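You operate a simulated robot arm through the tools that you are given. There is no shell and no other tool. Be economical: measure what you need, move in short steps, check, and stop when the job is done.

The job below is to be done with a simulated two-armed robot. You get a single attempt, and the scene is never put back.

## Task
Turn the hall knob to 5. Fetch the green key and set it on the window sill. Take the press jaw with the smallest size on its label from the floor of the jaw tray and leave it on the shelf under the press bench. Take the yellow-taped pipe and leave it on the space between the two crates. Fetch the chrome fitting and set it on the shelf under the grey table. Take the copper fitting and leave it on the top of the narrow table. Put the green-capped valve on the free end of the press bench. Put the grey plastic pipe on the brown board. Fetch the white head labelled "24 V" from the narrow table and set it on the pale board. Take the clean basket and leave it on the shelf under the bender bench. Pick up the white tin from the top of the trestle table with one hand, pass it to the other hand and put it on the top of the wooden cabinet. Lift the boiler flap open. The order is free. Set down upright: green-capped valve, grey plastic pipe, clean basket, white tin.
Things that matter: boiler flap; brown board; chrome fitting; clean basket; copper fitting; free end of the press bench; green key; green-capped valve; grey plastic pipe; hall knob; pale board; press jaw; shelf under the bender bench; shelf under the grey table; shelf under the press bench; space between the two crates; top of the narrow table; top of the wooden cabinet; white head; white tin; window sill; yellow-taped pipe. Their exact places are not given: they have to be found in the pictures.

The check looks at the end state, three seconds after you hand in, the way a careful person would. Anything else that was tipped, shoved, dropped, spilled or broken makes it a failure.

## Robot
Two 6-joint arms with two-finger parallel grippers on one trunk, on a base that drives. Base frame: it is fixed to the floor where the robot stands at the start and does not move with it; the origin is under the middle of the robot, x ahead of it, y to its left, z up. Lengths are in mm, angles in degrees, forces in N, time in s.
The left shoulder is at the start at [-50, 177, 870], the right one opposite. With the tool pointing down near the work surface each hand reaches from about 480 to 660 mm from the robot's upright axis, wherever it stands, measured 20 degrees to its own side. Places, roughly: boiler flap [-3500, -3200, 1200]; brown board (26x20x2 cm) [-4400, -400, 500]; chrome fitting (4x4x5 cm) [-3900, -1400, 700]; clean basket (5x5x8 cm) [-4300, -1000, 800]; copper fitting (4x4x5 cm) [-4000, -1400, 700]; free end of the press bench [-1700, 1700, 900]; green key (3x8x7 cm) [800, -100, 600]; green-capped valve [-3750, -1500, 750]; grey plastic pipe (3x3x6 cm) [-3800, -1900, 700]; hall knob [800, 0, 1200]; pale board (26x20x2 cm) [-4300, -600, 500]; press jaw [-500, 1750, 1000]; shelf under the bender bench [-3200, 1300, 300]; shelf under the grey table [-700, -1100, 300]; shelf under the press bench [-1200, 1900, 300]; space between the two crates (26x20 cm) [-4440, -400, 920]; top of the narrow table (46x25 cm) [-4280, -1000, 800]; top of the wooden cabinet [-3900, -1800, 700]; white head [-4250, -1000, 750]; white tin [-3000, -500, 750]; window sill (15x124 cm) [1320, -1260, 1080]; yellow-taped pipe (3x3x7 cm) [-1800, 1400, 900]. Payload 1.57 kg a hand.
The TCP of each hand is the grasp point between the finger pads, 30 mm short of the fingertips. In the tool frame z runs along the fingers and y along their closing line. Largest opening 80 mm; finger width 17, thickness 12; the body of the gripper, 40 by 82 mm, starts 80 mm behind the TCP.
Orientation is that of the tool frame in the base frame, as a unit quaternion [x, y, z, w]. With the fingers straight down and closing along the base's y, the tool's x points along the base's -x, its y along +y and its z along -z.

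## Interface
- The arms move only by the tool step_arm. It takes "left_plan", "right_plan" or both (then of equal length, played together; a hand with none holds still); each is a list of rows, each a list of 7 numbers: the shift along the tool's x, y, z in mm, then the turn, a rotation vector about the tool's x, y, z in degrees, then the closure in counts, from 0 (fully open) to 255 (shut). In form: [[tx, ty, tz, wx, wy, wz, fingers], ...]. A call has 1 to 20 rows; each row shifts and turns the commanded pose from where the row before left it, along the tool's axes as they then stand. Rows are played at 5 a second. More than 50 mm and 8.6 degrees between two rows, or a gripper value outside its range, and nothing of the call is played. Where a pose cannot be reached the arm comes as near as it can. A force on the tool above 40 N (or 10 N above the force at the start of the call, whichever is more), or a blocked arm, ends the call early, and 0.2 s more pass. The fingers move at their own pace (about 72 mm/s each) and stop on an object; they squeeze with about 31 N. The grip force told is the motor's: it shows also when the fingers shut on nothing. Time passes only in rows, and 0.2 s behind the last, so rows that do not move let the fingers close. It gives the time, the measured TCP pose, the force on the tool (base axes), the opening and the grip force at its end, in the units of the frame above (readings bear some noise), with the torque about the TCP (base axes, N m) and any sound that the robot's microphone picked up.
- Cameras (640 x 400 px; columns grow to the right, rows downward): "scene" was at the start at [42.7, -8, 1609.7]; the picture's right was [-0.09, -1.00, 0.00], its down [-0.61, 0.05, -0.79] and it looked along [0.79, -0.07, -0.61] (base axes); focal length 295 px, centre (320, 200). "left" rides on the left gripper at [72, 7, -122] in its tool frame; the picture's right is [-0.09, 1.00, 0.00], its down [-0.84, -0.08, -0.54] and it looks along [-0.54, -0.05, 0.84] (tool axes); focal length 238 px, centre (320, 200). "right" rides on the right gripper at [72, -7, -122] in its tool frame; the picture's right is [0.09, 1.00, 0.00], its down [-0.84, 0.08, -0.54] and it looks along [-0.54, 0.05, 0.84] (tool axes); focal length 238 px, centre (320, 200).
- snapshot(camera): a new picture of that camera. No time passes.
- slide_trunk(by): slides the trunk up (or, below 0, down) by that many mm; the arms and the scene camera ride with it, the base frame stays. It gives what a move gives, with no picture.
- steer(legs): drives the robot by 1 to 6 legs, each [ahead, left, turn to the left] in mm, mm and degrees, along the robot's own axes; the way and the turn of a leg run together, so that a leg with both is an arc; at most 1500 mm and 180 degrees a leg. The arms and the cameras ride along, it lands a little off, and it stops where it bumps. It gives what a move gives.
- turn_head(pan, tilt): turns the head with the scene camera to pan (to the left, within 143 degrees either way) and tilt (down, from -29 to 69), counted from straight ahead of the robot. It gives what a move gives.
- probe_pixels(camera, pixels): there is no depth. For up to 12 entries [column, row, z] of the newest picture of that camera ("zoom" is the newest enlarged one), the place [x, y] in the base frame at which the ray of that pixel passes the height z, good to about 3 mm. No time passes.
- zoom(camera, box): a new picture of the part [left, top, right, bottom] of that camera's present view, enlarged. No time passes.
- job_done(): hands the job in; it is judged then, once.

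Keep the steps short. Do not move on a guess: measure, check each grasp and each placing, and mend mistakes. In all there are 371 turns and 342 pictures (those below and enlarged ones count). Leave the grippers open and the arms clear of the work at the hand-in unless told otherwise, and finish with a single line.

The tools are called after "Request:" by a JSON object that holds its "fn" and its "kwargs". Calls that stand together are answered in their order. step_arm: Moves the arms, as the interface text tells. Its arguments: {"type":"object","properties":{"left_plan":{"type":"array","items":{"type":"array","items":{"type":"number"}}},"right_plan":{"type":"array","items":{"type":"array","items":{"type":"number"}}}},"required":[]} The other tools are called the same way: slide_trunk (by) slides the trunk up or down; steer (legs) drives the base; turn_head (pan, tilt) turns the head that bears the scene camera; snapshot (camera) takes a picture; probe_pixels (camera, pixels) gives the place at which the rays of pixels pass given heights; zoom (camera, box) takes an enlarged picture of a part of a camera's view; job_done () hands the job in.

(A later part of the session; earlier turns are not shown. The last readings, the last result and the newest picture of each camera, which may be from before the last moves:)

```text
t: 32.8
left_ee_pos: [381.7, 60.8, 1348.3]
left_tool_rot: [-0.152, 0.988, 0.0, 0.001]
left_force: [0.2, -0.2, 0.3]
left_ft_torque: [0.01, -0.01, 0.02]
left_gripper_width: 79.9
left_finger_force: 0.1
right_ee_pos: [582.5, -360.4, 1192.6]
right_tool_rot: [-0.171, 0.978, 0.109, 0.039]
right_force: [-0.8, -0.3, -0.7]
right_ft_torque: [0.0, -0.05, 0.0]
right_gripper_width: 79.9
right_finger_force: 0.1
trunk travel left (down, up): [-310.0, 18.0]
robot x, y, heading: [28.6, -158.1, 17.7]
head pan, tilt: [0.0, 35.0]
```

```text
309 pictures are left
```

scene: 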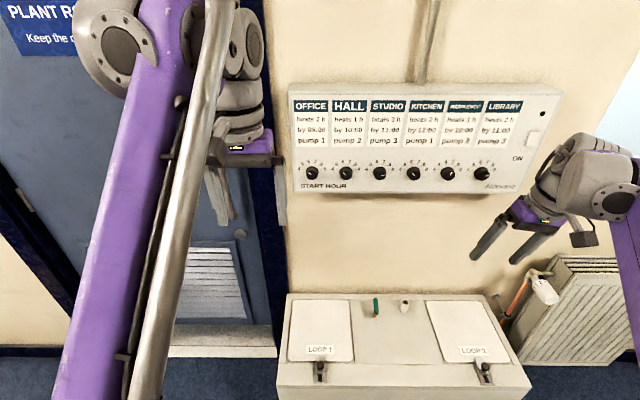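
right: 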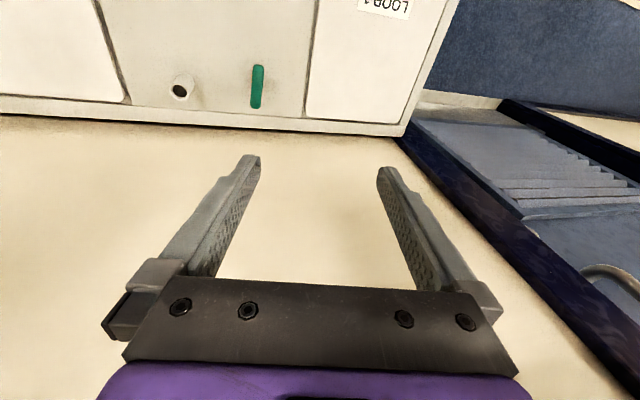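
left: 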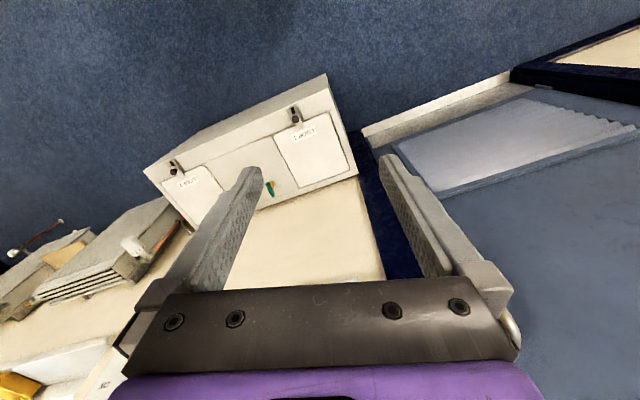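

Plan: return to the free forward-pointing pose, then move further out and lower before pitching down, to see whether the limit depends on distance.

Request:
{"fn": "step_arm", "kwargs": {"right_plan": [[-15, 0, 0, 0, -7.8, 0, 0], [-15, 0, 0, 0, -7.8, 0, 0], [-15, 0, 0, 0, -7.8, 0, 0], [-15, 0, 0, 0, -7.8, 0, 0], [-15, 0, 0, 0, -7.8, 0, 0], [-10, 0, 0, 0, -7.8, 0, 0], [-10, 0, 0, 0, -7.8, 0, 0], [0, 0, 0, 0, 0, 0, 0]]}}

Request:
{"fn": "snapshot", "kwargs": {"camera": "scene"}}

```text
t: 34.6
left_ee_pos: [379.8, 61.5, 1347.2]
left_tool_rot: [-0.154, 0.988, -0.001, 0.0]
left_force: [0.2, 0.1, 0.7]
left_ft_torque: [0.02, -0.04, 0.01]
left_gripper_width: 79.8
left_finger_force: 0.0
right_ee_pos: [662.9, -340.1, 1235.0]
right_tool_rot: [-0.101, 0.851, 0.177, 0.484]
right_force: [-0.2, 0.0, -0.4]
right_ft_torque: [-0.03, -0.02, -0.03]
right_gripper_width: 80.1
right_finger_force: 0.1
trunk travel left (down, up): [-310.0, 18.0]
robot x, y, heading: [31.3, -157.4, 17.3]
head pan, tilt: [0.0, 35.0]
```

```text
308 pictures are left
```

scene: 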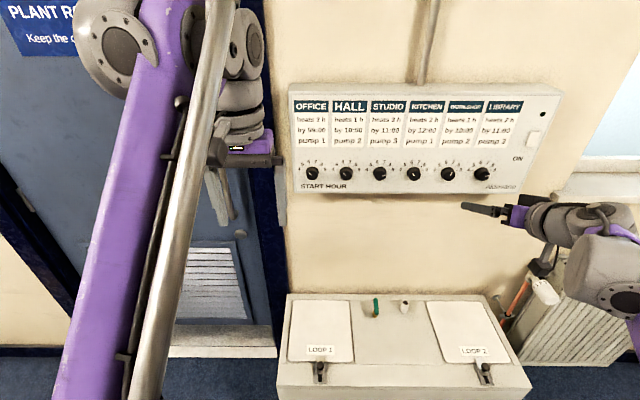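

I need open space to re-stretch the arm. I look around the room first (useful anyway).

Request:
{"fn": "turn_head", "kwargs": {"pan": 140, "tilt": 20}}

Request:
{"fn": "snapshot", "kwargs": {"camera": "scene"}}

Request:
{"fn": "turn_head", "kwargs": {"pan": -140, "tilt": 20}}

Request:
{"fn": "snapshot", "kwargs": {"camera": "scene"}}

Request:
{"fn": "turn_head", "kwargs": {"pan": -70, "tilt": 25}}

Request:
{"fn": "snapshot", "kwargs": {"camera": "scene"}}

```text
t: 36.8
left_ee_pos: [381.9, 61.2, 1347.6]
left_tool_rot: [-0.153, 0.988, 0.0, 0.0]
left_force: [0.3, 0.0, -0.2]
left_ft_torque: [0.04, -0.02, -0.02]
left_gripper_width: 79.8
left_finger_force: 0.0
right_ee_pos: [662.8, -340.2, 1235.5]
right_tool_rot: [-0.101, 0.851, 0.176, 0.483]
right_force: [-0.2, 0.3, -0.4]
right_ft_torque: [0.01, 0.01, 0.01]
right_gripper_width: 80.0
right_finger_force: 0.1
trunk travel left (down, up): [-310.0, 18.0]
robot x, y, heading: [31.7, -160.8, 17.9]
head pan, tilt: [140.0, 20.0]
```

```text
307 pictures are left
```

scene: 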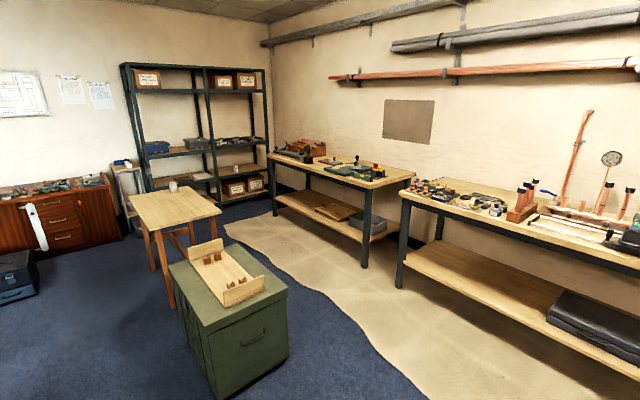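

```text
t: 40.6
left_ee_pos: [379.9, 60.1, 1347.4]
left_tool_rot: [-0.153, 0.988, 0.0, 0.001]
left_force: [-0.6, -0.3, -0.1]
left_ft_torque: [0.03, 0.0, 0.03]
left_gripper_width: 80.1
left_finger_force: 0.0
right_ee_pos: [661.1, -339.7, 1235.4]
right_tool_rot: [-0.101, 0.852, 0.176, 0.483]
right_force: [-1.1, 0.0, 0.5]
right_ft_torque: [-0.02, 0.02, -0.03]
right_gripper_width: 79.8
right_finger_force: 0.0
trunk travel left (down, up): [-310.0, 18.0]
robot x, y, heading: [28.8, -159.6, 17.6]
head pan, tilt: [-140.0, 20.0]
```

```text
306 pictures are left
```

scene: 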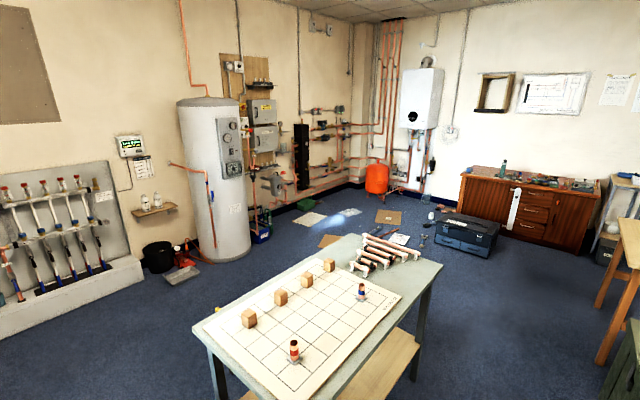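

```text
t: 42.1
left_ee_pos: [380.0, 62.2, 1348.3]
left_tool_rot: [-0.153, 0.988, 0.0, 0.0]
left_force: [0.2, -0.1, 0.3]
left_ft_torque: [0.02, 0.03, 0.01]
left_gripper_width: 80.1
left_finger_force: 0.0
right_ee_pos: [662.9, -340.3, 1235.2]
right_tool_rot: [-0.102, 0.851, 0.177, 0.484]
right_force: [0.2, -0.3, -0.4]
right_ft_torque: [-0.02, -0.01, 0.0]
right_gripper_width: 80.0
right_finger_force: 0.1
trunk travel left (down, up): [-310.0, 18.0]
robot x, y, heading: [30.2, -156.7, 17.6]
head pan, tilt: [-70.0, 25.0]
```

```text
305 pictures are left
```

scene: 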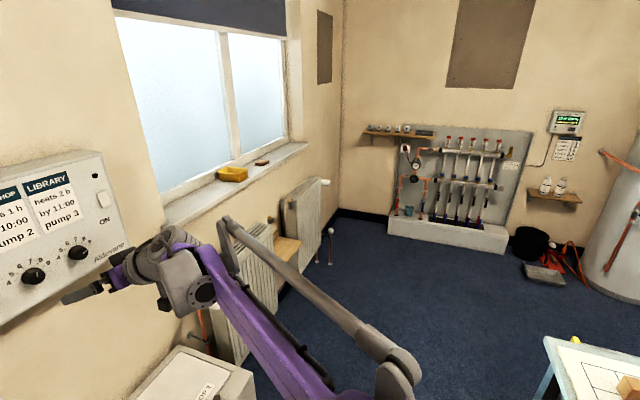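

Open floor lies behind me. I back off 300 mm, then try pitching down with the arm further out and lower.

Request:
{"fn": "steer", "kwargs": {"legs": [[-300, 0, 0]]}}

Request:
{"fn": "step_arm", "kwargs": {"right_plan": [[15, 10, 30, 0, 0, 0, 0], [15, 10, 30, 0, 0, 0, 0], [15, 10, 30, 4, 2, -4, 0], [20, 10, 20, 4, 2, -4, 0], [20, 0, 20, 0, 0, 0, 0], [20, 0, 20, 0, 0, 0, 0], [20, 0, 20, 0, 6, 0, 0], [20, 0, 20, 0, 6, 0, 0]]}}

Request:
{"fn": "turn_head", "kwargs": {"pan": -15, "tilt": 40}}

Request:
{"fn": "snapshot", "kwargs": {"camera": "scene"}}

```text
t: 44.0
left_ee_pos: [108.1, -26.5, 1348.0]
left_tool_rot: [-0.151, 0.989, 0.0, 0.0]
left_force: [0.9, 0.0, 0.8]
left_ft_torque: [-0.02, 0.0, -0.02]
left_gripper_width: 80.3
left_finger_force: 0.0
right_ee_pos: [388.3, -428.9, 1235.9]
right_tool_rot: [-0.099, 0.852, 0.176, 0.483]
right_force: [0.2, 0.0, 0.1]
right_ft_torque: [0.01, 0.0, 0.01]
right_gripper_width: 79.9
right_finger_force: 0.1
trunk travel left (down, up): [-310.0, 18.0]
robot x, y, heading: [-241.4, -244.8, 17.4]
head pan, tilt: [-70.0, 25.0]
```

```text
t: 45.9
left_ee_pos: [108.7, -27.0, 1347.1]
left_tool_rot: [-0.152, 0.988, 0.0, 0.0]
left_force: [-0.3, 0.4, -0.1]
left_ft_torque: [0.03, -0.01, 0.01]
left_gripper_width: 80.0
left_finger_force: 0.0
right_ee_pos: [447.4, -346.0, 1021.8]
right_tool_rot: [-0.139, 0.914, 0.064, 0.376]
right_force: [0.8, 0.1, 0.1]
right_ft_torque: [0.04, 0.01, 0.02]
right_gripper_width: 80.3
right_finger_force: 0.2
trunk travel left (down, up): [-310.0, 18.0]
robot x, y, heading: [-247.6, -246.4, 17.4]
head pan, tilt: [-70.0, 25.0]
```

```text
t: 47.1
left_ee_pos: [107.2, -26.2, 1346.6]
left_tool_rot: [-0.151, 0.989, 0.0, 0.001]
left_force: [0.2, -0.1, -0.1]
left_ft_torque: [-0.01, 0.03, -0.02]
left_gripper_width: 79.8
left_finger_force: 0.0
right_ee_pos: [445.1, -345.5, 1022.7]
right_tool_rot: [-0.139, 0.913, 0.064, 0.377]
right_force: [0.2, 0.5, 0.1]
right_ft_torque: [0.0, -0.01, -0.03]
right_gripper_width: 80.0
right_finger_force: 0.0
trunk travel left (down, up): [-310.0, 18.0]
robot x, y, heading: [-248.8, -246.7, 17.4]
head pan, tilt: [-15.0, 40.0]
```

```text
304 pictures are left
```

scene: 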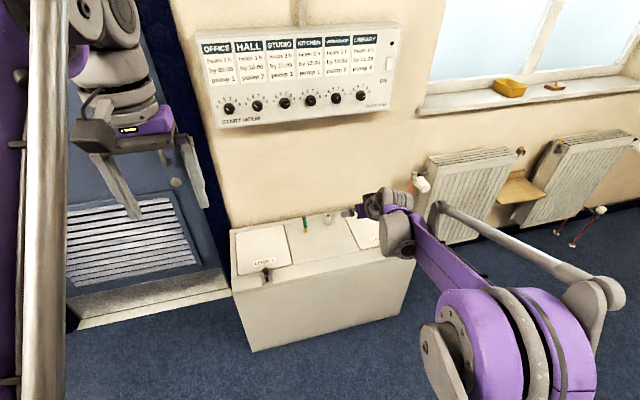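

Free at 45° here. Continue pitching down in place while lowering a little.

Request:
{"fn": "step_arm", "kwargs": {"right_plan": [[0, 8, 5, 0, 7.5, 0, 0], [0, 8, 5, 0, 7.5, 0, 0], [0, 8, 5, 0, 7.5, 0, 0], [0, 8, 5, 0, 7.5, 0, 0], [0, 8, 5, 0, 7.5, 0, 0], [0, 8, 5, 0, 7, 0, 0], [0, 0, 0, 0, 0, 0, 0]]}}

Request:
{"fn": "snapshot", "kwargs": {"camera": "scene"}}

```text
t: 48.7
left_ee_pos: [106.5, -26.6, 1347.2]
left_tool_rot: [-0.15, 0.989, 0.0, 0.0]
left_force: [-0.1, 0.2, 0.0]
left_ft_torque: [0.03, 0.01, -0.02]
left_gripper_width: 80.1
left_finger_force: 0.0
right_ee_pos: [444.0, -372.1, 1003.5]
right_tool_rot: [-0.176, 0.976, 0.12, 0.031]
right_force: [0.1, -0.2, 0.3]
right_ft_torque: [-0.02, 0.0, 0.03]
right_gripper_width: 79.9
right_finger_force: 0.1
right hand out of reach, approached as far as the arm can: row 1, 2, 3, 4, 5, 6
trunk travel left (down, up): [-310.0, 18.0]
robot x, y, heading: [-244.8, -247.8, 17.2]
head pan, tilt: [-15.0, 40.0]
```

```text
303 pictures are left
```

scene: 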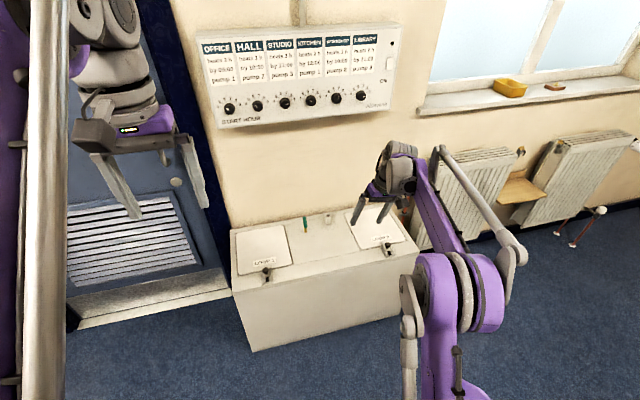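

The tilt is the same everywhere, so perhaps the last (roll) joint is at its stop. Test: roll the tool by +24° about its own axis and see if the tilt can be cured.

Request:
{"fn": "step_arm", "kwargs": {"right_plan": [[0, 0, 0, 0, 0, 8, 0], [0, 0, 0, 0, 0, 8, 0], [0, 0, 0, 0, 0, 8, 0], [0, 0, 0, 0, 0, 0, 0]]}}

```text
t: 49.7
left_ee_pos: [107.4, -27.0, 1347.9]
left_tool_rot: [-0.152, 0.988, 0.0, 0.0]
left_force: [-0.3, 0.1, -0.1]
left_ft_torque: [0.0, 0.01, 0.0]
left_gripper_width: 80.1
left_finger_force: 0.1
right_ee_pos: [443.6, -378.9, 1004.5]
right_tool_rot: [-0.039, 0.991, 0.124, 0.014]
right_force: [-0.6, -0.4, 0.0]
right_ft_torque: [-0.01, 0.02, -0.01]
right_gripper_width: 80.1
right_finger_force: 0.1
right hand out of reach, approached as far as the arm can: row 1, 2, 3
trunk travel left (down, up): [-310.0, 18.0]
robot x, y, heading: [-242.6, -245.4, 17.5]
head pan, tilt: [-15.0, 40.0]
```

Request:
{"fn": "step_arm", "kwargs": {"right_plan": [[0, 0, 0, 0, 0, -8, 0], [0, 0, 0, 0, 0, -8, 0], [0, 0, 0, 0, 0, -8, 0], [0, 0, 0, 0, 0, -8, 0], [0, 0, 0, 0, 0, -8, 0], [0, 0, 0, 0, 0, -8, 0], [0, 0, 0, 0, 0, -8, 0], [0, 0, 0, 0, 0, -8, 0], [0, 0, 0, 0, 0, -8, 0]]}}

```text
t: 51.7
left_ee_pos: [108.1, -26.4, 1347.3]
left_tool_rot: [-0.152, 0.988, 0.0, 0.0]
left_force: [-0.1, -0.1, -0.1]
left_ft_torque: [-0.03, 0.04, -0.04]
left_gripper_width: 79.9
left_finger_force: 0.1
right_ee_pos: [444.6, -380.6, 1003.1]
right_tool_rot: [-0.615, 0.778, 0.091, 0.085]
right_force: [0.0, 0.2, -0.7]
right_ft_torque: [-0.01, -0.01, -0.02]
right_gripper_width: 80.1
right_finger_force: 0.1
trunk travel left (down, up): [-310.0, 18.0]
robot x, y, heading: [-246.3, -242.3, 17.4]
head pan, tilt: [-15.0, 40.0]
```

Rolling this way was free. At this roll, I try to level the tool (+14° about tool y).

Request:
{"fn": "step_arm", "kwargs": {"right_plan": [[0, 0, 0, 1, 7, 0, 0], [0, 0, 0, 1, 7, 0, 0], [0, 0, 0, 0, 0, 0, 0]]}}

```text
t: 52.5
left_ee_pos: [107.5, -27.0, 1347.0]
left_tool_rot: [-0.151, 0.988, 0.0, 0.001]
left_force: [-0.3, -0.2, 0.0]
left_ft_torque: [0.02, -0.04, 0.05]
left_gripper_width: 79.9
left_finger_force: 0.0
right_ee_pos: [445.1, -380.2, 1004.1]
right_tool_rot: [-0.614, 0.779, 0.091, 0.085]
right_force: [0.0, 0.2, -0.1]
right_ft_torque: [-0.02, 0.01, 0.02]
right_gripper_width: 79.9
right_finger_force: 0.1
right hand out of reach, approached as far as the arm can: row 1, 2
trunk travel left (down, up): [-310.0, 18.0]
robot x, y, heading: [-243.5, -246.0, 17.2]
head pan, tilt: [-15.0, 40.0]
```

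The hand still won't level. I zoom in on the wrist to see what blocks it.

Request:
{"fn": "zoom", "kwargs": {"camera": "scene", "box": [300, 100, 540, 250]}}

Request:
{"fn": "zoom", "kwargs": {"camera": "scene", "box": [0, 0, 240, 150]}}

```text
2.67 times, centred on (420, 175) of scene
```

zoom: 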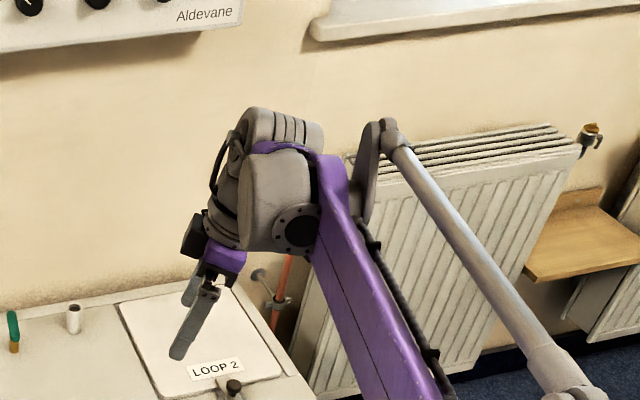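

```text
2.67 times, centred on (120, 75) of scene
```

zoom: 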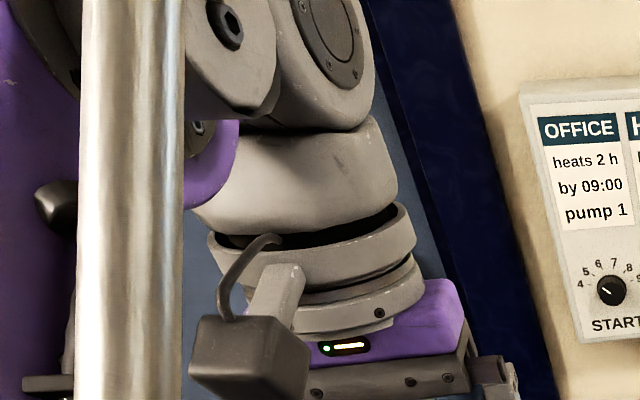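

I try again in the nearly straight-up region: undo the roll and raise the hand high (near z≈1480), where the arm is almost straight.

Request:
{"fn": "step_arm", "kwargs": {"right_plan": [[0, 0, -30, 0, 0, 8, 0], [0, 0, -30, 0, 0, 8, 0], [0, 0, -30, 0, 0, 8, 0], [0, 0, -30, 0, 0, 8, 0], [0, 0, -30, 0, 0, 8, 0], [0, 0, -30, 0, 0, 8, 0], [15, 15, -40, 0, 0, 0, 0], [15, 15, -40, 0, 0, 0, 0], [15, 15, -40, 0, 0, 0, 0], [15, 15, -40, 0, 0, 0, 0], [15, 15, -40, 0, 0, 0, 0], [15, 15, -40, 0, 0, 0, 0], [15, 15, -40, 0, 0, 0, 0], [0, 15, -40, 0, 0, 0, 0]]}}

Request:
{"fn": "snapshot", "kwargs": {"camera": "scene"}}

```text
t: 55.5
left_ee_pos: [107.1, -26.7, 1347.2]
left_tool_rot: [-0.151, 0.989, 0.0, 0.0]
left_force: [0.2, 0.1, -0.5]
left_ft_torque: [0.0, 0.03, 0.02]
left_gripper_width: 80.3
left_finger_force: 0.1
right_ee_pos: [251.7, -437.1, 1350.6]
right_tool_rot: [-0.245, 0.962, 0.117, 0.04]
right_force: [-0.2, 0.1, -0.6]
right_ft_torque: [-0.02, 0.02, -0.02]
right_gripper_width: 80.4
right_finger_force: 0.1
right hand out of reach, approached as far as the arm can: row 6, 7, 9, 10, 11, 12, 13, 14
trunk travel left (down, up): [-310.0, 18.0]
robot x, y, heading: [-243.6, -249.1, 17.4]
head pan, tilt: [-15.0, 40.0]
```

```text
300 pictures are left
```

scene: 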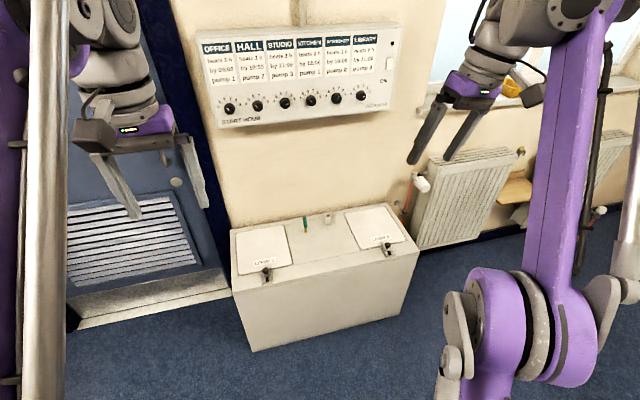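

The right arm changed elbow branch; its fingers stay tilted ~15° but it is fine for forward-pointing work. I'll use the left hand for downward work. I drive so the key lies in the left hand's reach.

Request:
{"fn": "steer", "kwargs": {"legs": [[100, -424, 0], [351, 0, 0]]}}

Request:
{"fn": "turn_head", "kwargs": {"pan": 10, "tilt": 45}}

Request:
{"fn": "snapshot", "kwargs": {"camera": "scene"}}

Request:
{"fn": "snapshot", "kwargs": {"camera": "left"}}

```text
t: 61.6
left_ee_pos: [661.1, -284.7, 1348.0]
left_tool_rot: [-0.156, 0.988, 0.0, 0.0]
left_force: [-0.2, 0.5, -0.7]
left_ft_torque: [-0.04, -0.03, -0.02]
left_gripper_width: 79.8
left_finger_force: 0.1
right_ee_pos: [808.0, -693.8, 1349.8]
right_tool_rot: [-0.248, 0.961, 0.117, 0.039]
right_force: [0.0, -0.2, 0.3]
right_ft_torque: [0.01, -0.05, -0.01]
right_gripper_width: 80.2
right_finger_force: 0.1
trunk travel left (down, up): [-310.0, 18.0]
robot x, y, heading: [309.2, -508.4, 17.9]
head pan, tilt: [-15.0, 40.0]
```

```text
t: 62.5
left_ee_pos: [661.8, -284.5, 1347.3]
left_tool_rot: [-0.155, 0.988, 0.0, 0.0]
left_force: [0.0, -0.1, -0.4]
left_ft_torque: [-0.03, 0.01, -0.04]
left_gripper_width: 80.1
left_finger_force: 0.1
right_ee_pos: [809.6, -692.5, 1349.5]
right_tool_rot: [-0.248, 0.961, 0.117, 0.039]
right_force: [-0.1, 0.0, 0.6]
right_ft_torque: [-0.01, 0.0, -0.01]
right_gripper_width: 79.8
right_finger_force: 0.1
trunk travel left (down, up): [-310.0, 18.0]
robot x, y, heading: [314.0, -504.2, 17.9]
head pan, tilt: [10.0, 45.0]
```

```text
299 pictures are left
```

scene: 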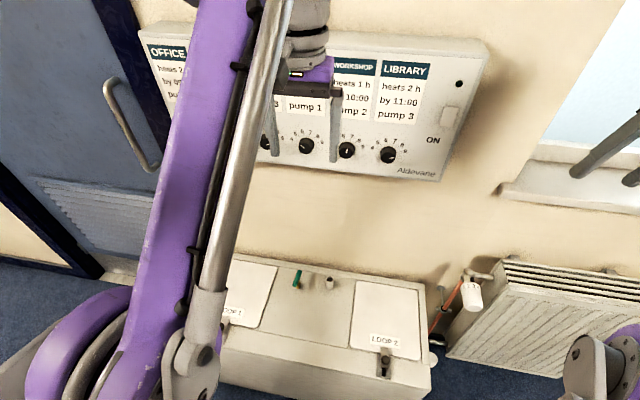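

```text
298 pictures are left
```

left: 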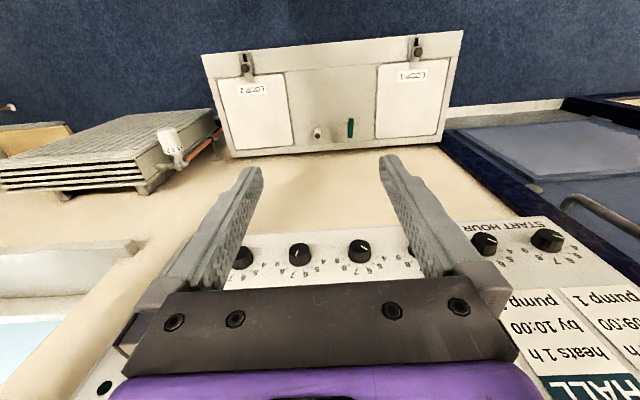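

Left hand goes down and out to a point short of the key at z≈850.

Request:
{"fn": "step_arm", "kwargs": {"left_plan": [[-10, 8.4, 45, 0, 0, 0, 0], [-10, 8.4, 45, 0, 0, 0, 0], [-10, 8.4, 45, 0, 0, 0, 0], [-10, 8.4, 45, 0, 0, 0, 0], [-10, 8.4, 45, 0, 0, 0, 0], [-10, 8.4, 45, 0, 0, 0, 0], [-10, 8.4, 45, 0, 0, 0, 0], [-10, 8.4, 45, 0, 0, 0, 0], [-10, 8.4, 45, 0, 0, 0, 0], [-10, 8.4, 45, 0, 0, 0, 0], [-10, 8.4, 45, 0, 0, 0, 0], [0, 0, 0, 0, 0, 0, 0]]}}

Request:
{"fn": "snapshot", "kwargs": {"camera": "left"}}

```text
t: 65.1
left_ee_pos: [736.9, -164.2, 852.8]
left_tool_rot: [-0.156, 0.988, 0.0, 0.0]
left_force: [-0.8, 0.3, -0.1]
left_ft_torque: [-0.01, -0.02, 0.01]
left_gripper_width: 79.9
left_finger_force: 0.0
right_ee_pos: [810.4, -693.6, 1350.3]
right_tool_rot: [-0.248, 0.961, 0.118, 0.041]
right_force: [-0.5, 0.1, -0.4]
right_ft_torque: [-0.04, -0.02, -0.01]
right_gripper_width: 80.3
right_finger_force: 0.0
trunk travel left (down, up): [-310.0, 18.0]
robot x, y, heading: [313.0, -505.6, 17.8]
head pan, tilt: [10.0, 45.0]
```

```text
297 pictures are left
```

left: 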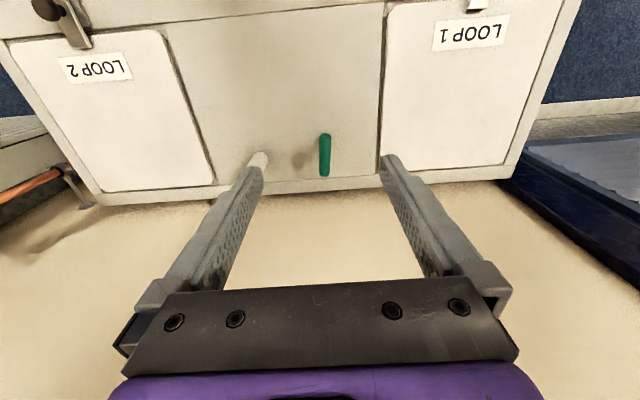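

Left works as wished. Handle spans (326,136)-(325,175); I probe it.

Request:
{"fn": "probe_pixels", "kwargs": {"camera": "left", "pixels": [[326, 138, 615], [325, 174, 615], [326, 138, 600], [325, 174, 600], [325, 156, 610]]}}

Request:
{"fn": "zoom", "kwargs": {"camera": "left", "box": [260, 110, 400, 198]}}

```text
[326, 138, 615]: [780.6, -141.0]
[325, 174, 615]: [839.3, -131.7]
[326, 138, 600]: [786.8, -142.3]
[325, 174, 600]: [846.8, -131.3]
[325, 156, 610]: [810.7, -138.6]
```

```text
4.55 times, centred on (330, 154) of left
```

zoom: 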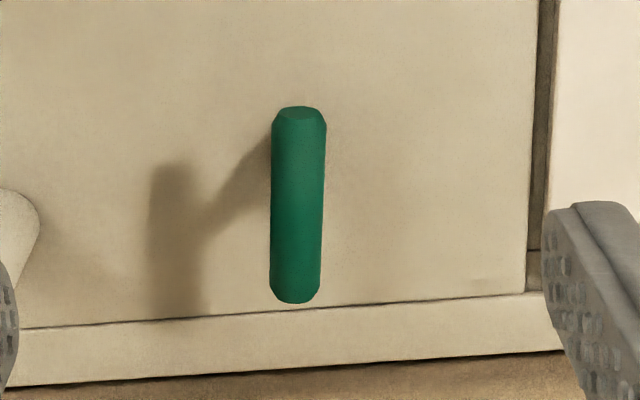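

Handle centre ≈ (808,-138,615), axis heading ≈10°. A white peg stands close to one side, so I go down with fingers only 40 mm open; stop at z≈680 and check.

Request:
{"fn": "step_arm", "kwargs": {"left_plan": [[0, 0, 0, 0, 0, 8, 128], [-24, 4, 0, 0, 0, 0, 128], [-24, 4, 0, 0, 0, 0, 128], [-23, 4, 20, 0, 0, 0, 128], [0, 0, 40, 0, 0, 0, 128], [0, 0, 40, 0, 0, 0, 128], [0, 0, 40, 0, 0, 0, 128], [0, 0, 30, 0, 0, 0, 128], [0, 0, 0, 0, 0, 0, 128]]}}

Request:
{"fn": "snapshot", "kwargs": {"camera": "left"}}

```text
t: 67.1
left_ee_pos: [806.9, -139.8, 679.5]
left_tool_rot: [-0.087, 0.996, 0.0, 0.0]
left_force: [-0.7, 0.3, 0.1]
left_ft_torque: [0.0, -0.01, 0.0]
left_gripper_width: 39.8
left_finger_force: 0.1
right_ee_pos: [810.1, -693.3, 1348.9]
right_tool_rot: [-0.248, 0.961, 0.117, 0.039]
right_force: [0.5, 0.5, -0.2]
right_ft_torque: [-0.01, -0.03, 0.0]
right_gripper_width: 80.1
right_finger_force: 0.0
trunk travel left (down, up): [-310.0, 18.0]
robot x, y, heading: [311.0, -506.4, 17.8]
head pan, tilt: [10.0, 45.0]
```

```text
295 pictures are left
```

left: 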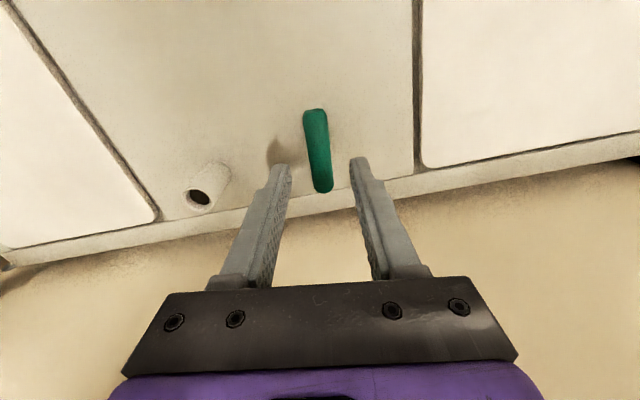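

Aligned and centred between the fingers. Lower 67 mm and close.

Request:
{"fn": "step_arm", "kwargs": {"left_plan": [[0, 0, 35, 0, 0, 0, 128], [0, 0, 32, 0, 0, 0, 128], [0, 0, 0, 0, 0, 0, 255], [0, 0, 0, 0, 0, 0, 255], [0, 0, 0, 0, 0, 0, 255]]}}

Request:
{"fn": "step_arm", "kwargs": {"left_plan": [[0, 0, -20, 0, 0, 0, 255], [0, 0, -20, 0, 0, 0, 255], [0, 0, -30, 0, 0, 0, 255], [0, 0, -30, 0, 0, 0, 255]]}}

Request:
{"fn": "snapshot", "kwargs": {"camera": "left"}}

```text
t: 68.3
left_ee_pos: [806.2, -139.3, 614.1]
left_tool_rot: [-0.086, 0.996, 0.0, -0.001]
left_force: [-0.5, 0.3, -0.1]
left_ft_torque: [-0.01, -0.04, 0.0]
left_gripper_width: 21.3
left_finger_force: 30.9
right_ee_pos: [809.5, -692.7, 1350.2]
right_tool_rot: [-0.248, 0.961, 0.117, 0.039]
right_force: [0.4, -0.1, -0.5]
right_ft_torque: [-0.01, 0.0, 0.0]
right_gripper_width: 80.0
right_finger_force: 0.1
trunk travel left (down, up): [-310.0, 18.0]
robot x, y, heading: [313.2, -505.4, 17.9]
head pan, tilt: [10.0, 45.0]
```

```text
t: 69.3
left_ee_pos: [804.5, -139.1, 713.0]
left_tool_rot: [-0.086, 0.996, -0.001, 0.0]
left_force: [-0.3, -0.2, -1.6]
left_ft_torque: [0.06, 0.04, -0.01]
left_gripper_width: 20.9
left_finger_force: 31.3
right_ee_pos: [809.3, -694.0, 1349.1]
right_tool_rot: [-0.249, 0.961, 0.117, 0.039]
right_force: [0.3, 0.0, -0.6]
right_ft_torque: [-0.02, -0.01, -0.01]
right_gripper_width: 80.2
right_finger_force: 0.0
trunk travel left (down, up): [-310.0, 18.0]
robot x, y, heading: [314.9, -508.8, 17.8]
head pan, tilt: [10.0, 45.0]
```

```text
294 pictures are left
```

left: 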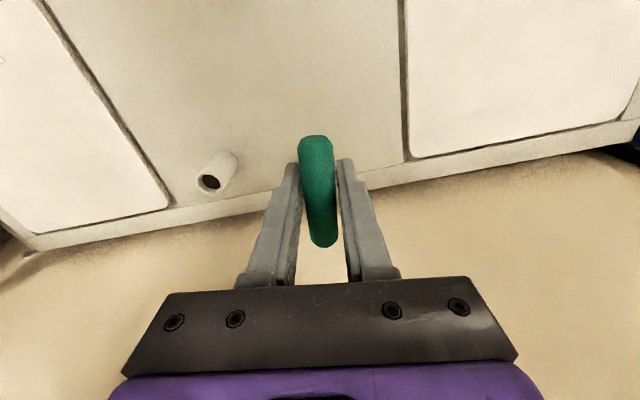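

Key held (grip 31 N). I raise it to about z=1250 and pull back, then drive right along the wall toward the sill and look.

Request:
{"fn": "step_arm", "kwargs": {"left_plan": [[10, 0, -45, 0, 0, 0, 255], [15, 0, -45, 0, 0, 0, 255], [15, 0, -45, 0, 0, 0, 255], [15, 0, -45, 0, 0, 0, 255], [15, 0, -45, 0, 0, -4, 255], [15, 0, -45, 0, 0, -4, 255], [15, 0, -45, 0, 0, 0, 255], [10, 0, -45, 0, 0, 0, 255], [10, 0, -45, 0, 0, 0, 255], [0, 0, -45, 0, 0, 0, 255], [0, 0, -45, 0, 0, 0, 255], [0, 0, -45, 0, 0, 0, 255]]}}

Request:
{"fn": "steer", "kwargs": {"legs": [[0, -700, 0]]}}

Request:
{"fn": "turn_head", "kwargs": {"pan": 10, "tilt": 30}}

Request:
{"fn": "snapshot", "kwargs": {"camera": "scene"}}

Request:
{"fn": "snapshot", "kwargs": {"camera": "left"}}

```text
t: 71.9
left_ee_pos: [689.4, -168.3, 1253.7]
left_tool_rot: [-0.155, 0.988, 0.0, -0.001]
left_force: [-0.7, 0.4, -0.6]
left_ft_torque: [0.01, 0.01, 0.0]
left_gripper_width: 21.1
left_finger_force: 30.8
right_ee_pos: [811.9, -693.1, 1350.1]
right_tool_rot: [-0.248, 0.961, 0.118, 0.039]
right_force: [-0.5, 0.2, -0.4]
right_ft_torque: [-0.02, -0.01, -0.01]
right_gripper_width: 79.9
right_finger_force: 0.0
trunk travel left (down, up): [-310.0, 18.0]
robot x, y, heading: [315.2, -509.8, 17.7]
head pan, tilt: [10.0, 45.0]
```

```text
t: 78.6
left_ee_pos: [909.9, -845.1, 1253.2]
left_tool_rot: [-0.158, 0.987, 0.0, 0.001]
left_force: [0.2, 0.3, -1.0]
left_ft_torque: [-0.01, 0.03, 0.01]
left_gripper_width: 21.0
left_finger_force: 30.8
right_ee_pos: [1032.3, -1368.9, 1350.0]
right_tool_rot: [-0.252, 0.96, 0.118, 0.039]
right_force: [0.3, 0.2, -0.1]
right_ft_torque: [0.0, -0.02, 0.0]
right_gripper_width: 80.2
right_finger_force: 0.1
trunk travel left (down, up): [-310.0, 18.0]
robot x, y, heading: [534.4, -1184.8, 18.4]
head pan, tilt: [10.0, 45.0]
```

```text
t: 79.3
left_ee_pos: [908.7, -845.1, 1253.0]
left_tool_rot: [-0.158, 0.987, 0.0, 0.0]
left_force: [-0.5, 0.1, -1.5]
left_ft_torque: [0.0, 0.05, -0.02]
left_gripper_width: 20.9
left_finger_force: 30.6
right_ee_pos: [1032.9, -1369.9, 1349.9]
right_tool_rot: [-0.252, 0.96, 0.117, 0.039]
right_force: [0.5, 0.7, 0.0]
right_ft_torque: [-0.01, -0.02, 0.01]
right_gripper_width: 80.0
right_finger_force: 0.0
trunk travel left (down, up): [-310.0, 18.0]
robot x, y, heading: [531.4, -1188.0, 18.4]
head pan, tilt: [10.0, 30.0]
```

```text
293 pictures are left
```

scene: 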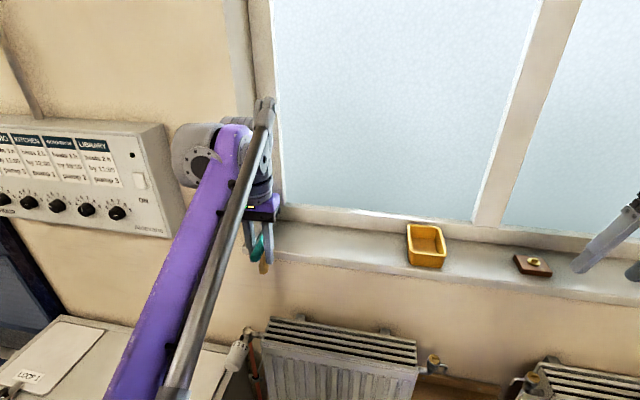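

```text
292 pictures are left
```

left: 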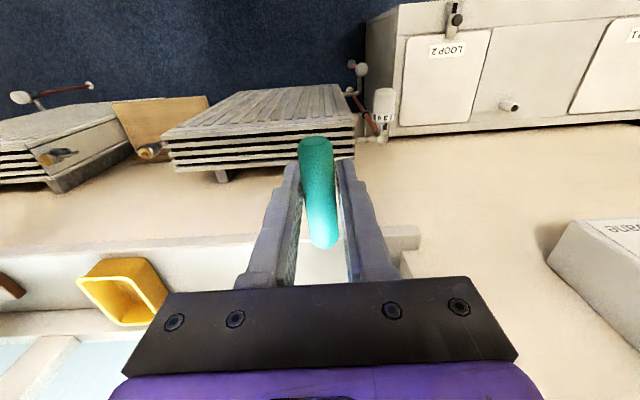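

I probe the sill edges in both views (assumed z 1080).

Request:
{"fn": "zoom", "kwargs": {"camera": "scene", "box": [260, 190, 460, 315]}}

Request:
{"fn": "probe_pixels", "kwargs": {"camera": "scene", "pixels": [[350, 218, 1080], [350, 265, 1080], [440, 230, 1080], [440, 280, 1080], [410, 262, 1080], [440, 268, 1080]]}}

Request:
{"fn": "probe_pixels", "kwargs": {"camera": "left", "pixels": [[415, 227, 1080], [415, 249, 1080], [415, 227, 1050], [200, 236, 1080], [200, 254, 1080], [415, 227, 1110], [78, 280, 1080], [120, 326, 1080]]}}

```text
3.20 times, centred on (360, 252) of scene
```

zoom: 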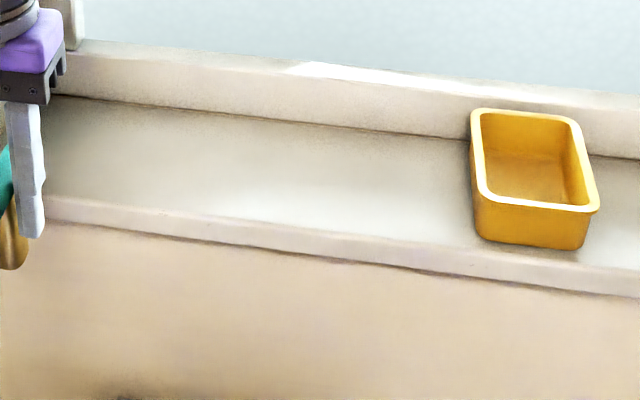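

```text
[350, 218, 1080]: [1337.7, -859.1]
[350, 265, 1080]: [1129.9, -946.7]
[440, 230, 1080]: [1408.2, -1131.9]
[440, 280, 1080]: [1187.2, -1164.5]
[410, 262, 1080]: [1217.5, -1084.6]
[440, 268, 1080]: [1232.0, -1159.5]
```

```text
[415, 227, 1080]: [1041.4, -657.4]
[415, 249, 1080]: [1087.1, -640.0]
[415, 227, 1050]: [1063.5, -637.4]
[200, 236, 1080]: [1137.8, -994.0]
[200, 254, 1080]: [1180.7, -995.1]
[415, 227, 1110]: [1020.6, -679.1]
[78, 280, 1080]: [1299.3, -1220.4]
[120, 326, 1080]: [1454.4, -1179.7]
```

There is free sill between its left end and the yellow tray. I drive ahead 120 mm and re-look from the hand.

Request:
{"fn": "steer", "kwargs": {"legs": [[120, 0, -0.8]]}}

Request:
{"fn": "snapshot", "kwargs": {"camera": "left"}}

Request:
{"fn": "snapshot", "kwargs": {"camera": "scene"}}

```text
t: 80.6
left_ee_pos: [1025.5, -814.7, 1252.5]
left_tool_rot: [-0.152, 0.988, 0.0, 0.0]
left_force: [0.1, 0.7, -1.0]
left_ft_torque: [0.0, 0.01, 0.0]
left_gripper_width: 21.0
left_finger_force: 30.5
right_ee_pos: [1141.3, -1339.3, 1349.5]
right_tool_rot: [-0.244, 0.962, 0.117, 0.04]
right_force: [-1.2, -0.5, -0.8]
right_ft_torque: [0.0, -0.02, -0.01]
right_gripper_width: 80.0
right_finger_force: 0.0
trunk travel left (down, up): [-310.0, 18.0]
robot x, y, heading: [646.7, -1153.9, 17.6]
head pan, tilt: [10.0, 30.0]
```

```text
290 pictures are left
```

left: 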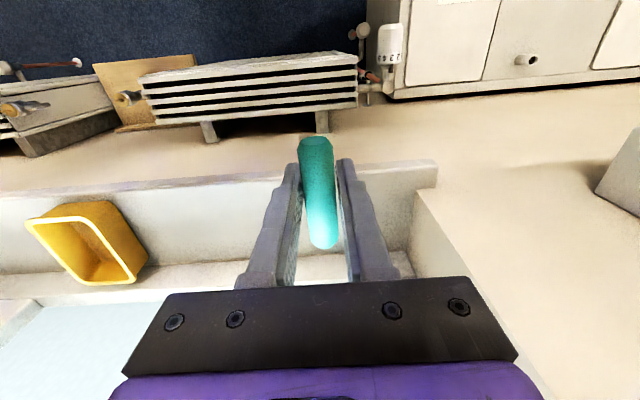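

```text
289 pictures are left
```

scene: 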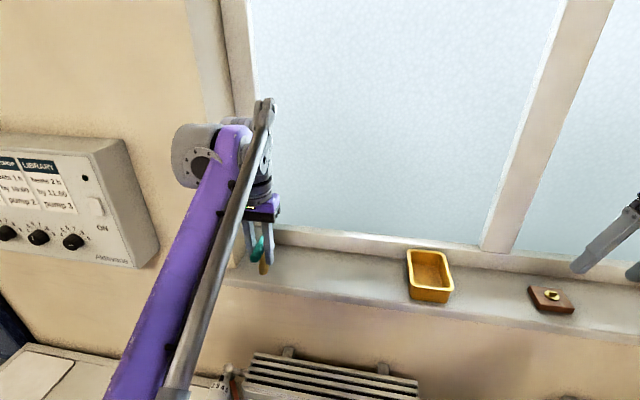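

Request:
{"fn": "probe_pixels", "kwargs": {"camera": "left", "pixels": [[220, 178, 1080], [220, 193, 1080], [220, 264, 1080], [437, 163, 1080], [437, 186, 1080], [150, 266, 1080]]}}

Request:
{"fn": "probe_pixels", "kwargs": {"camera": "scene", "pixels": [[340, 285, 1080], [340, 295, 1080], [340, 244, 1080], [408, 297, 1080]]}}

Request:
{"fn": "zoom", "kwargs": {"camera": "left", "box": [120, 140, 460, 300]}}

```text
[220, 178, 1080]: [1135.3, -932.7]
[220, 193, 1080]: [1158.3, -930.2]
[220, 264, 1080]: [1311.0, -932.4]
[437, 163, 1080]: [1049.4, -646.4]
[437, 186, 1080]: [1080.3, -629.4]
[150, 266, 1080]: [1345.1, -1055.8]
```

```text
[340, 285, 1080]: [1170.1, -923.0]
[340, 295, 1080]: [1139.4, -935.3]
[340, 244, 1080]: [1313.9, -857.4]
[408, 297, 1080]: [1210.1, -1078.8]
```

```text
1.88 times, centred on (290, 220) of left
```

zoom: 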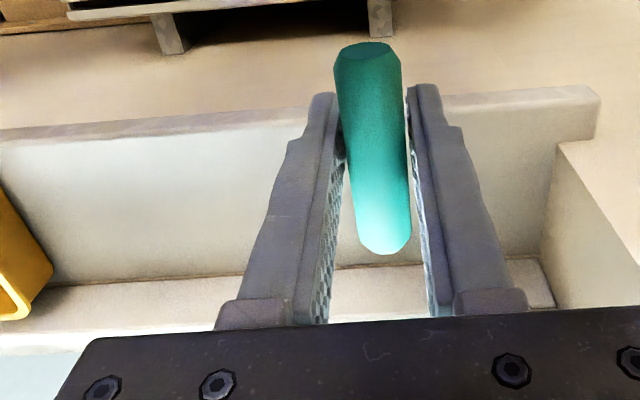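

Sill top spans about plane 806–970 from the front edge to the frame. I advance the key 146 mm over it, then lower to just above.

Request:
{"fn": "step_arm", "kwargs": {"left_plan": [[-37, 0, 0, 0, 0, 0, 255], [-37, 0, 0, 0, 0, 0, 255], [-36, 0, 0, 0, 0, 0, 255], [-36, 0, 0, 0, 0, 0, 255], [0, 0, 40, 0, 0, 0, 255], [0, 0, 40, 0, 0, 0, 255], [0, 0, 12, 0, 0, 0, 255], [0, 0, 0, 0, 0, 0, 255]]}}

Request:
{"fn": "zoom", "kwargs": {"camera": "scene", "box": [180, 180, 400, 318]}}

```text
t: 82.4
left_ee_pos: [1126.3, -782.6, 1132.7]
left_tool_rot: [-0.153, 0.988, 0.0, 0.001]
left_force: [3.0, 2.3, 8.7]
left_ft_torque: [0.11, -0.13, -0.01]
left_gripper_width: 21.3
left_finger_force: 31.5
left hand out of reach, approached as far as the arm can: row 3, 4
right_ee_pos: [1142.4, -1339.6, 1350.3]
right_tool_rot: [-0.245, 0.962, 0.117, 0.04]
right_force: [0.0, -0.1, -0.1]
right_ft_torque: [0.02, -0.02, 0.01]
right_gripper_width: 80.1
right_finger_force: 0.1
trunk travel left (down, up): [-310.0, 18.0]
robot x, y, heading: [650.4, -1152.0, 17.4]
head pan, tilt: [10.0, 30.0]
```

```text
2.90 times, centred on (290, 249) of scene
```

zoom: 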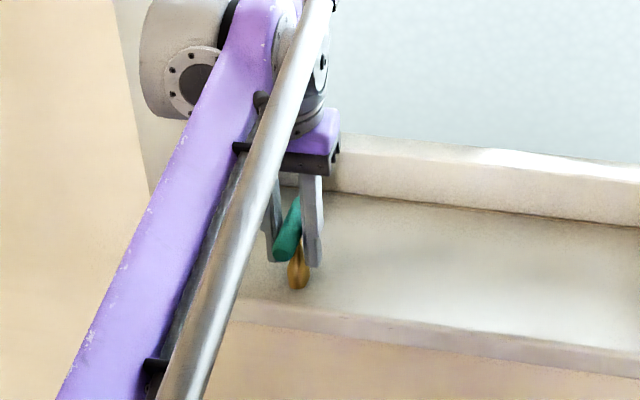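

The stem already touches the sill (8.7 N) but only 34 mm from the edge. I lift 40 mm, drive ahead 40 mm, and lower again slowly.

Request:
{"fn": "step_arm", "kwargs": {"left_plan": [[0, 0, -40, 0, 0, 0, 255], [0, 0, 0, 0, 0, 0, 255]]}}

Request:
{"fn": "steer", "kwargs": {"legs": [[42, 0, 0]]}}

Request:
{"fn": "step_arm", "kwargs": {"left_plan": [[0, 0, 20, 0, 0, 0, 255], [0, 0, 10, 0, 0, 0, 255], [0, 0, 3, 0, 0, 0, 255], [0, 0, 2, 0, 0, 0, 255]]}}

Request:
{"fn": "snapshot", "kwargs": {"camera": "left"}}

```text
t: 83.0
left_ee_pos: [1126.1, -783.1, 1175.8]
left_tool_rot: [-0.152, 0.988, 0.0, 0.0]
left_force: [0.0, -1.1, -0.2]
left_ft_torque: [0.01, 0.0, 0.03]
left_gripper_width: 20.7
left_finger_force: 31.0
right_ee_pos: [1143.2, -1340.3, 1349.9]
right_tool_rot: [-0.245, 0.962, 0.118, 0.04]
right_force: [-0.1, -0.5, -0.4]
right_ft_torque: [-0.02, 0.03, 0.06]
right_gripper_width: 79.9
right_finger_force: 0.0
trunk travel left (down, up): [-310.0, 18.0]
robot x, y, heading: [644.0, -1149.9, 17.6]
head pan, tilt: [10.0, 30.0]
```

```text
t: 83.8
left_ee_pos: [1162.9, -770.6, 1175.6]
left_tool_rot: [-0.152, 0.988, 0.0, 0.001]
left_force: [-0.2, 0.0, -0.9]
left_ft_torque: [-0.01, -0.02, -0.01]
left_gripper_width: 20.8
left_finger_force: 30.9
right_ee_pos: [1179.4, -1329.2, 1349.1]
right_tool_rot: [-0.245, 0.961, 0.117, 0.041]
right_force: [0.1, 0.6, -0.1]
right_ft_torque: [0.02, -0.05, 0.01]
right_gripper_width: 80.0
right_finger_force: 0.1
trunk travel left (down, up): [-310.0, 18.0]
robot x, y, heading: [685.8, -1136.4, 17.4]
head pan, tilt: [10.0, 30.0]
```

```text
t: 84.8
left_ee_pos: [1164.7, -771.0, 1141.5]
left_tool_rot: [-0.152, 0.988, 0.0, -0.001]
left_force: [-0.5, 1.3, -0.4]
left_ft_torque: [-0.01, -0.02, -0.03]
left_gripper_width: 20.8
left_finger_force: 30.8
right_ee_pos: [1181.3, -1327.2, 1350.2]
right_tool_rot: [-0.245, 0.961, 0.118, 0.039]
right_force: [-0.1, 0.8, -1.0]
right_ft_torque: [0.03, 0.01, -0.03]
right_gripper_width: 79.5
right_finger_force: 0.0
trunk travel left (down, up): [-310.0, 18.0]
robot x, y, heading: [686.7, -1139.9, 17.6]
head pan, tilt: [10.0, 30.0]
```

```text
286 pictures are left
```

left: 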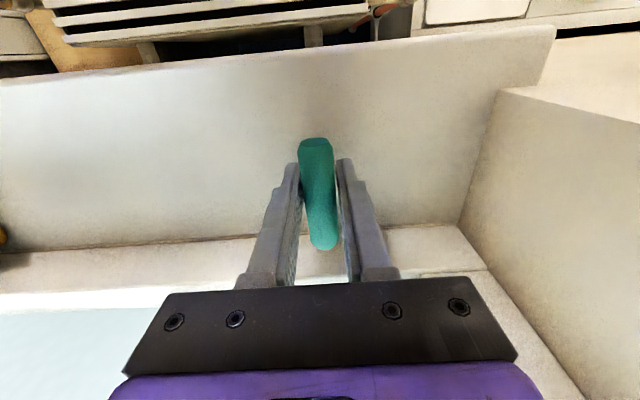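

Centred on the sill. Lower to contact in 2 mm steps, then open slowly.

Request:
{"fn": "step_arm", "kwargs": {"left_plan": [[0, 0, 2, 0, 0, 0, 255], [0, 0, 2, 0, 0, 0, 255], [0, 0, 2, 0, 0, 0, 255], [0, 0, 0, 0, 0, 0, 255]]}}

Request:
{"fn": "step_arm", "kwargs": {"left_plan": [[0, 0, 0, 0, 0, 0, 180], [0, 0, 0, 0, 0, 0, 140], [0, 0, 0, 0, 0, 0, 100], [0, 0, 0, 0, 0, 0, 60], [0, 0, 0, 0, 0, 0, 0], [0, 0, 0, 0, 0, 0, 0]]}}

Request:
{"fn": "snapshot", "kwargs": {"camera": "left"}}

```text
t: 85.8
left_ee_pos: [1164.5, -770.4, 1133.7]
left_tool_rot: [-0.152, 0.988, 0.0, 0.0]
left_force: [0.7, 1.3, 2.9]
left_ft_torque: [0.06, -0.04, 0.01]
left_gripper_width: 21.0
left_finger_force: 31.4
right_ee_pos: [1181.7, -1326.4, 1350.4]
right_tool_rot: [-0.244, 0.962, 0.117, 0.04]
right_force: [0.5, -0.2, 0.1]
right_ft_torque: [-0.01, -0.02, 0.0]
right_gripper_width: 79.7
right_finger_force: 0.0
trunk travel left (down, up): [-310.0, 18.0]
robot x, y, heading: [688.2, -1133.5, 17.4]
head pan, tilt: [10.0, 30.0]
```

```text
t: 87.2
left_ee_pos: [1165.0, -769.3, 1133.5]
left_tool_rot: [-0.152, 0.988, 0.0, 0.0]
left_force: [0.6, -0.4, 0.3]
left_ft_torque: [-0.01, 0.02, 0.03]
left_gripper_width: 79.9
left_finger_force: 0.1
right_ee_pos: [1180.9, -1327.5, 1350.6]
right_tool_rot: [-0.245, 0.961, 0.118, 0.04]
right_force: [-0.2, -0.7, 0.6]
right_ft_torque: [-0.01, 0.01, 0.01]
right_gripper_width: 80.2
right_finger_force: 0.0
trunk travel left (down, up): [-310.0, 18.0]
robot x, y, heading: [686.4, -1134.7, 17.4]
head pan, tilt: [10.0, 30.0]
```

```text
285 pictures are left
```

left: 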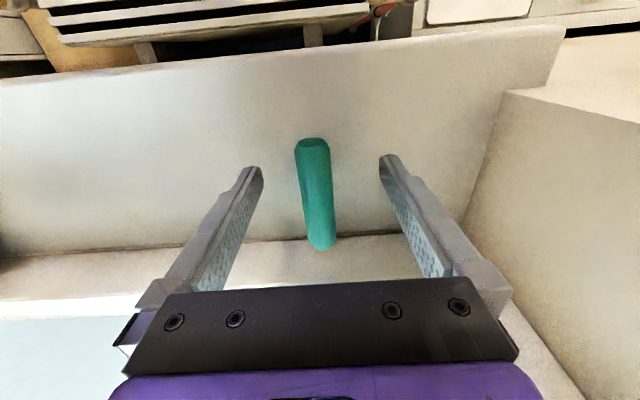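

The key stands by itself on the sill. I raise the hand straight up and back, then drive away from the wall.

Request:
{"fn": "step_arm", "kwargs": {"left_plan": [[0, 0, -40, 0, 0, 0, 0], [0, 0, -40, 0, 0, 0, 0], [0, 0, -40, 0, 0, 0, 0], [0, 0, -40, 0, 0, 0, 0], [30, -10, -20, 0, 0, 0, 0], [40, -10, -10, 0, 0, 0, 0], [40, -20, 0, 0, 0, 0, 0], [40, -20, 0, 0, 0, 0, 0], [40, -20, 0, 0, 0, 0, 0]]}}

Request:
{"fn": "zoom", "kwargs": {"camera": "scene", "box": [160, 180, 480, 380]}}

Request:
{"fn": "steer", "kwargs": {"legs": [[-500, 0, 0]]}}

```text
t: 89.2
left_ee_pos: [980.9, -912.8, 1288.1]
left_tool_rot: [-0.152, 0.988, 0.0, 0.001]
left_force: [0.1, 0.7, 1.2]
left_ft_torque: [0.0, 0.0, 0.05]
left_gripper_width: 79.9
left_finger_force: 0.0
left hand out of reach, approached as far as the arm can: row 3, 4
right_ee_pos: [1180.1, -1328.0, 1350.7]
right_tool_rot: [-0.246, 0.961, 0.118, 0.041]
right_force: [-0.3, -0.8, -0.6]
right_ft_torque: [0.03, -0.04, 0.01]
right_gripper_width: 79.9
right_finger_force: 0.0
trunk travel left (down, up): [-310.0, 18.0]
robot x, y, heading: [683.3, -1134.4, 17.5]
head pan, tilt: [10.0, 30.0]
```

```text
2.00 times, centred on (320, 280) of scene
```

zoom: 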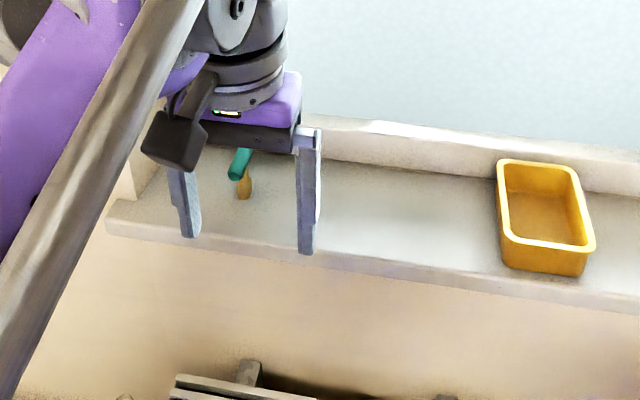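

```text
t: 92.2
left_ee_pos: [501.0, -1064.4, 1286.2]
left_tool_rot: [-0.152, 0.988, 0.0, 0.0]
left_force: [0.3, -0.3, 0.1]
left_ft_torque: [0.0, -0.01, 0.01]
left_gripper_width: 80.2
left_finger_force: 0.0
right_ee_pos: [701.4, -1478.7, 1350.8]
right_tool_rot: [-0.246, 0.961, 0.118, 0.039]
right_force: [-0.1, 0.1, -0.2]
right_ft_torque: [0.0, 0.0, 0.0]
right_gripper_width: 80.1
right_finger_force: 0.0
trunk travel left (down, up): [-310.0, 18.0]
robot x, y, heading: [203.0, -1287.8, 17.5]
head pan, tilt: [10.0, 30.0]
```

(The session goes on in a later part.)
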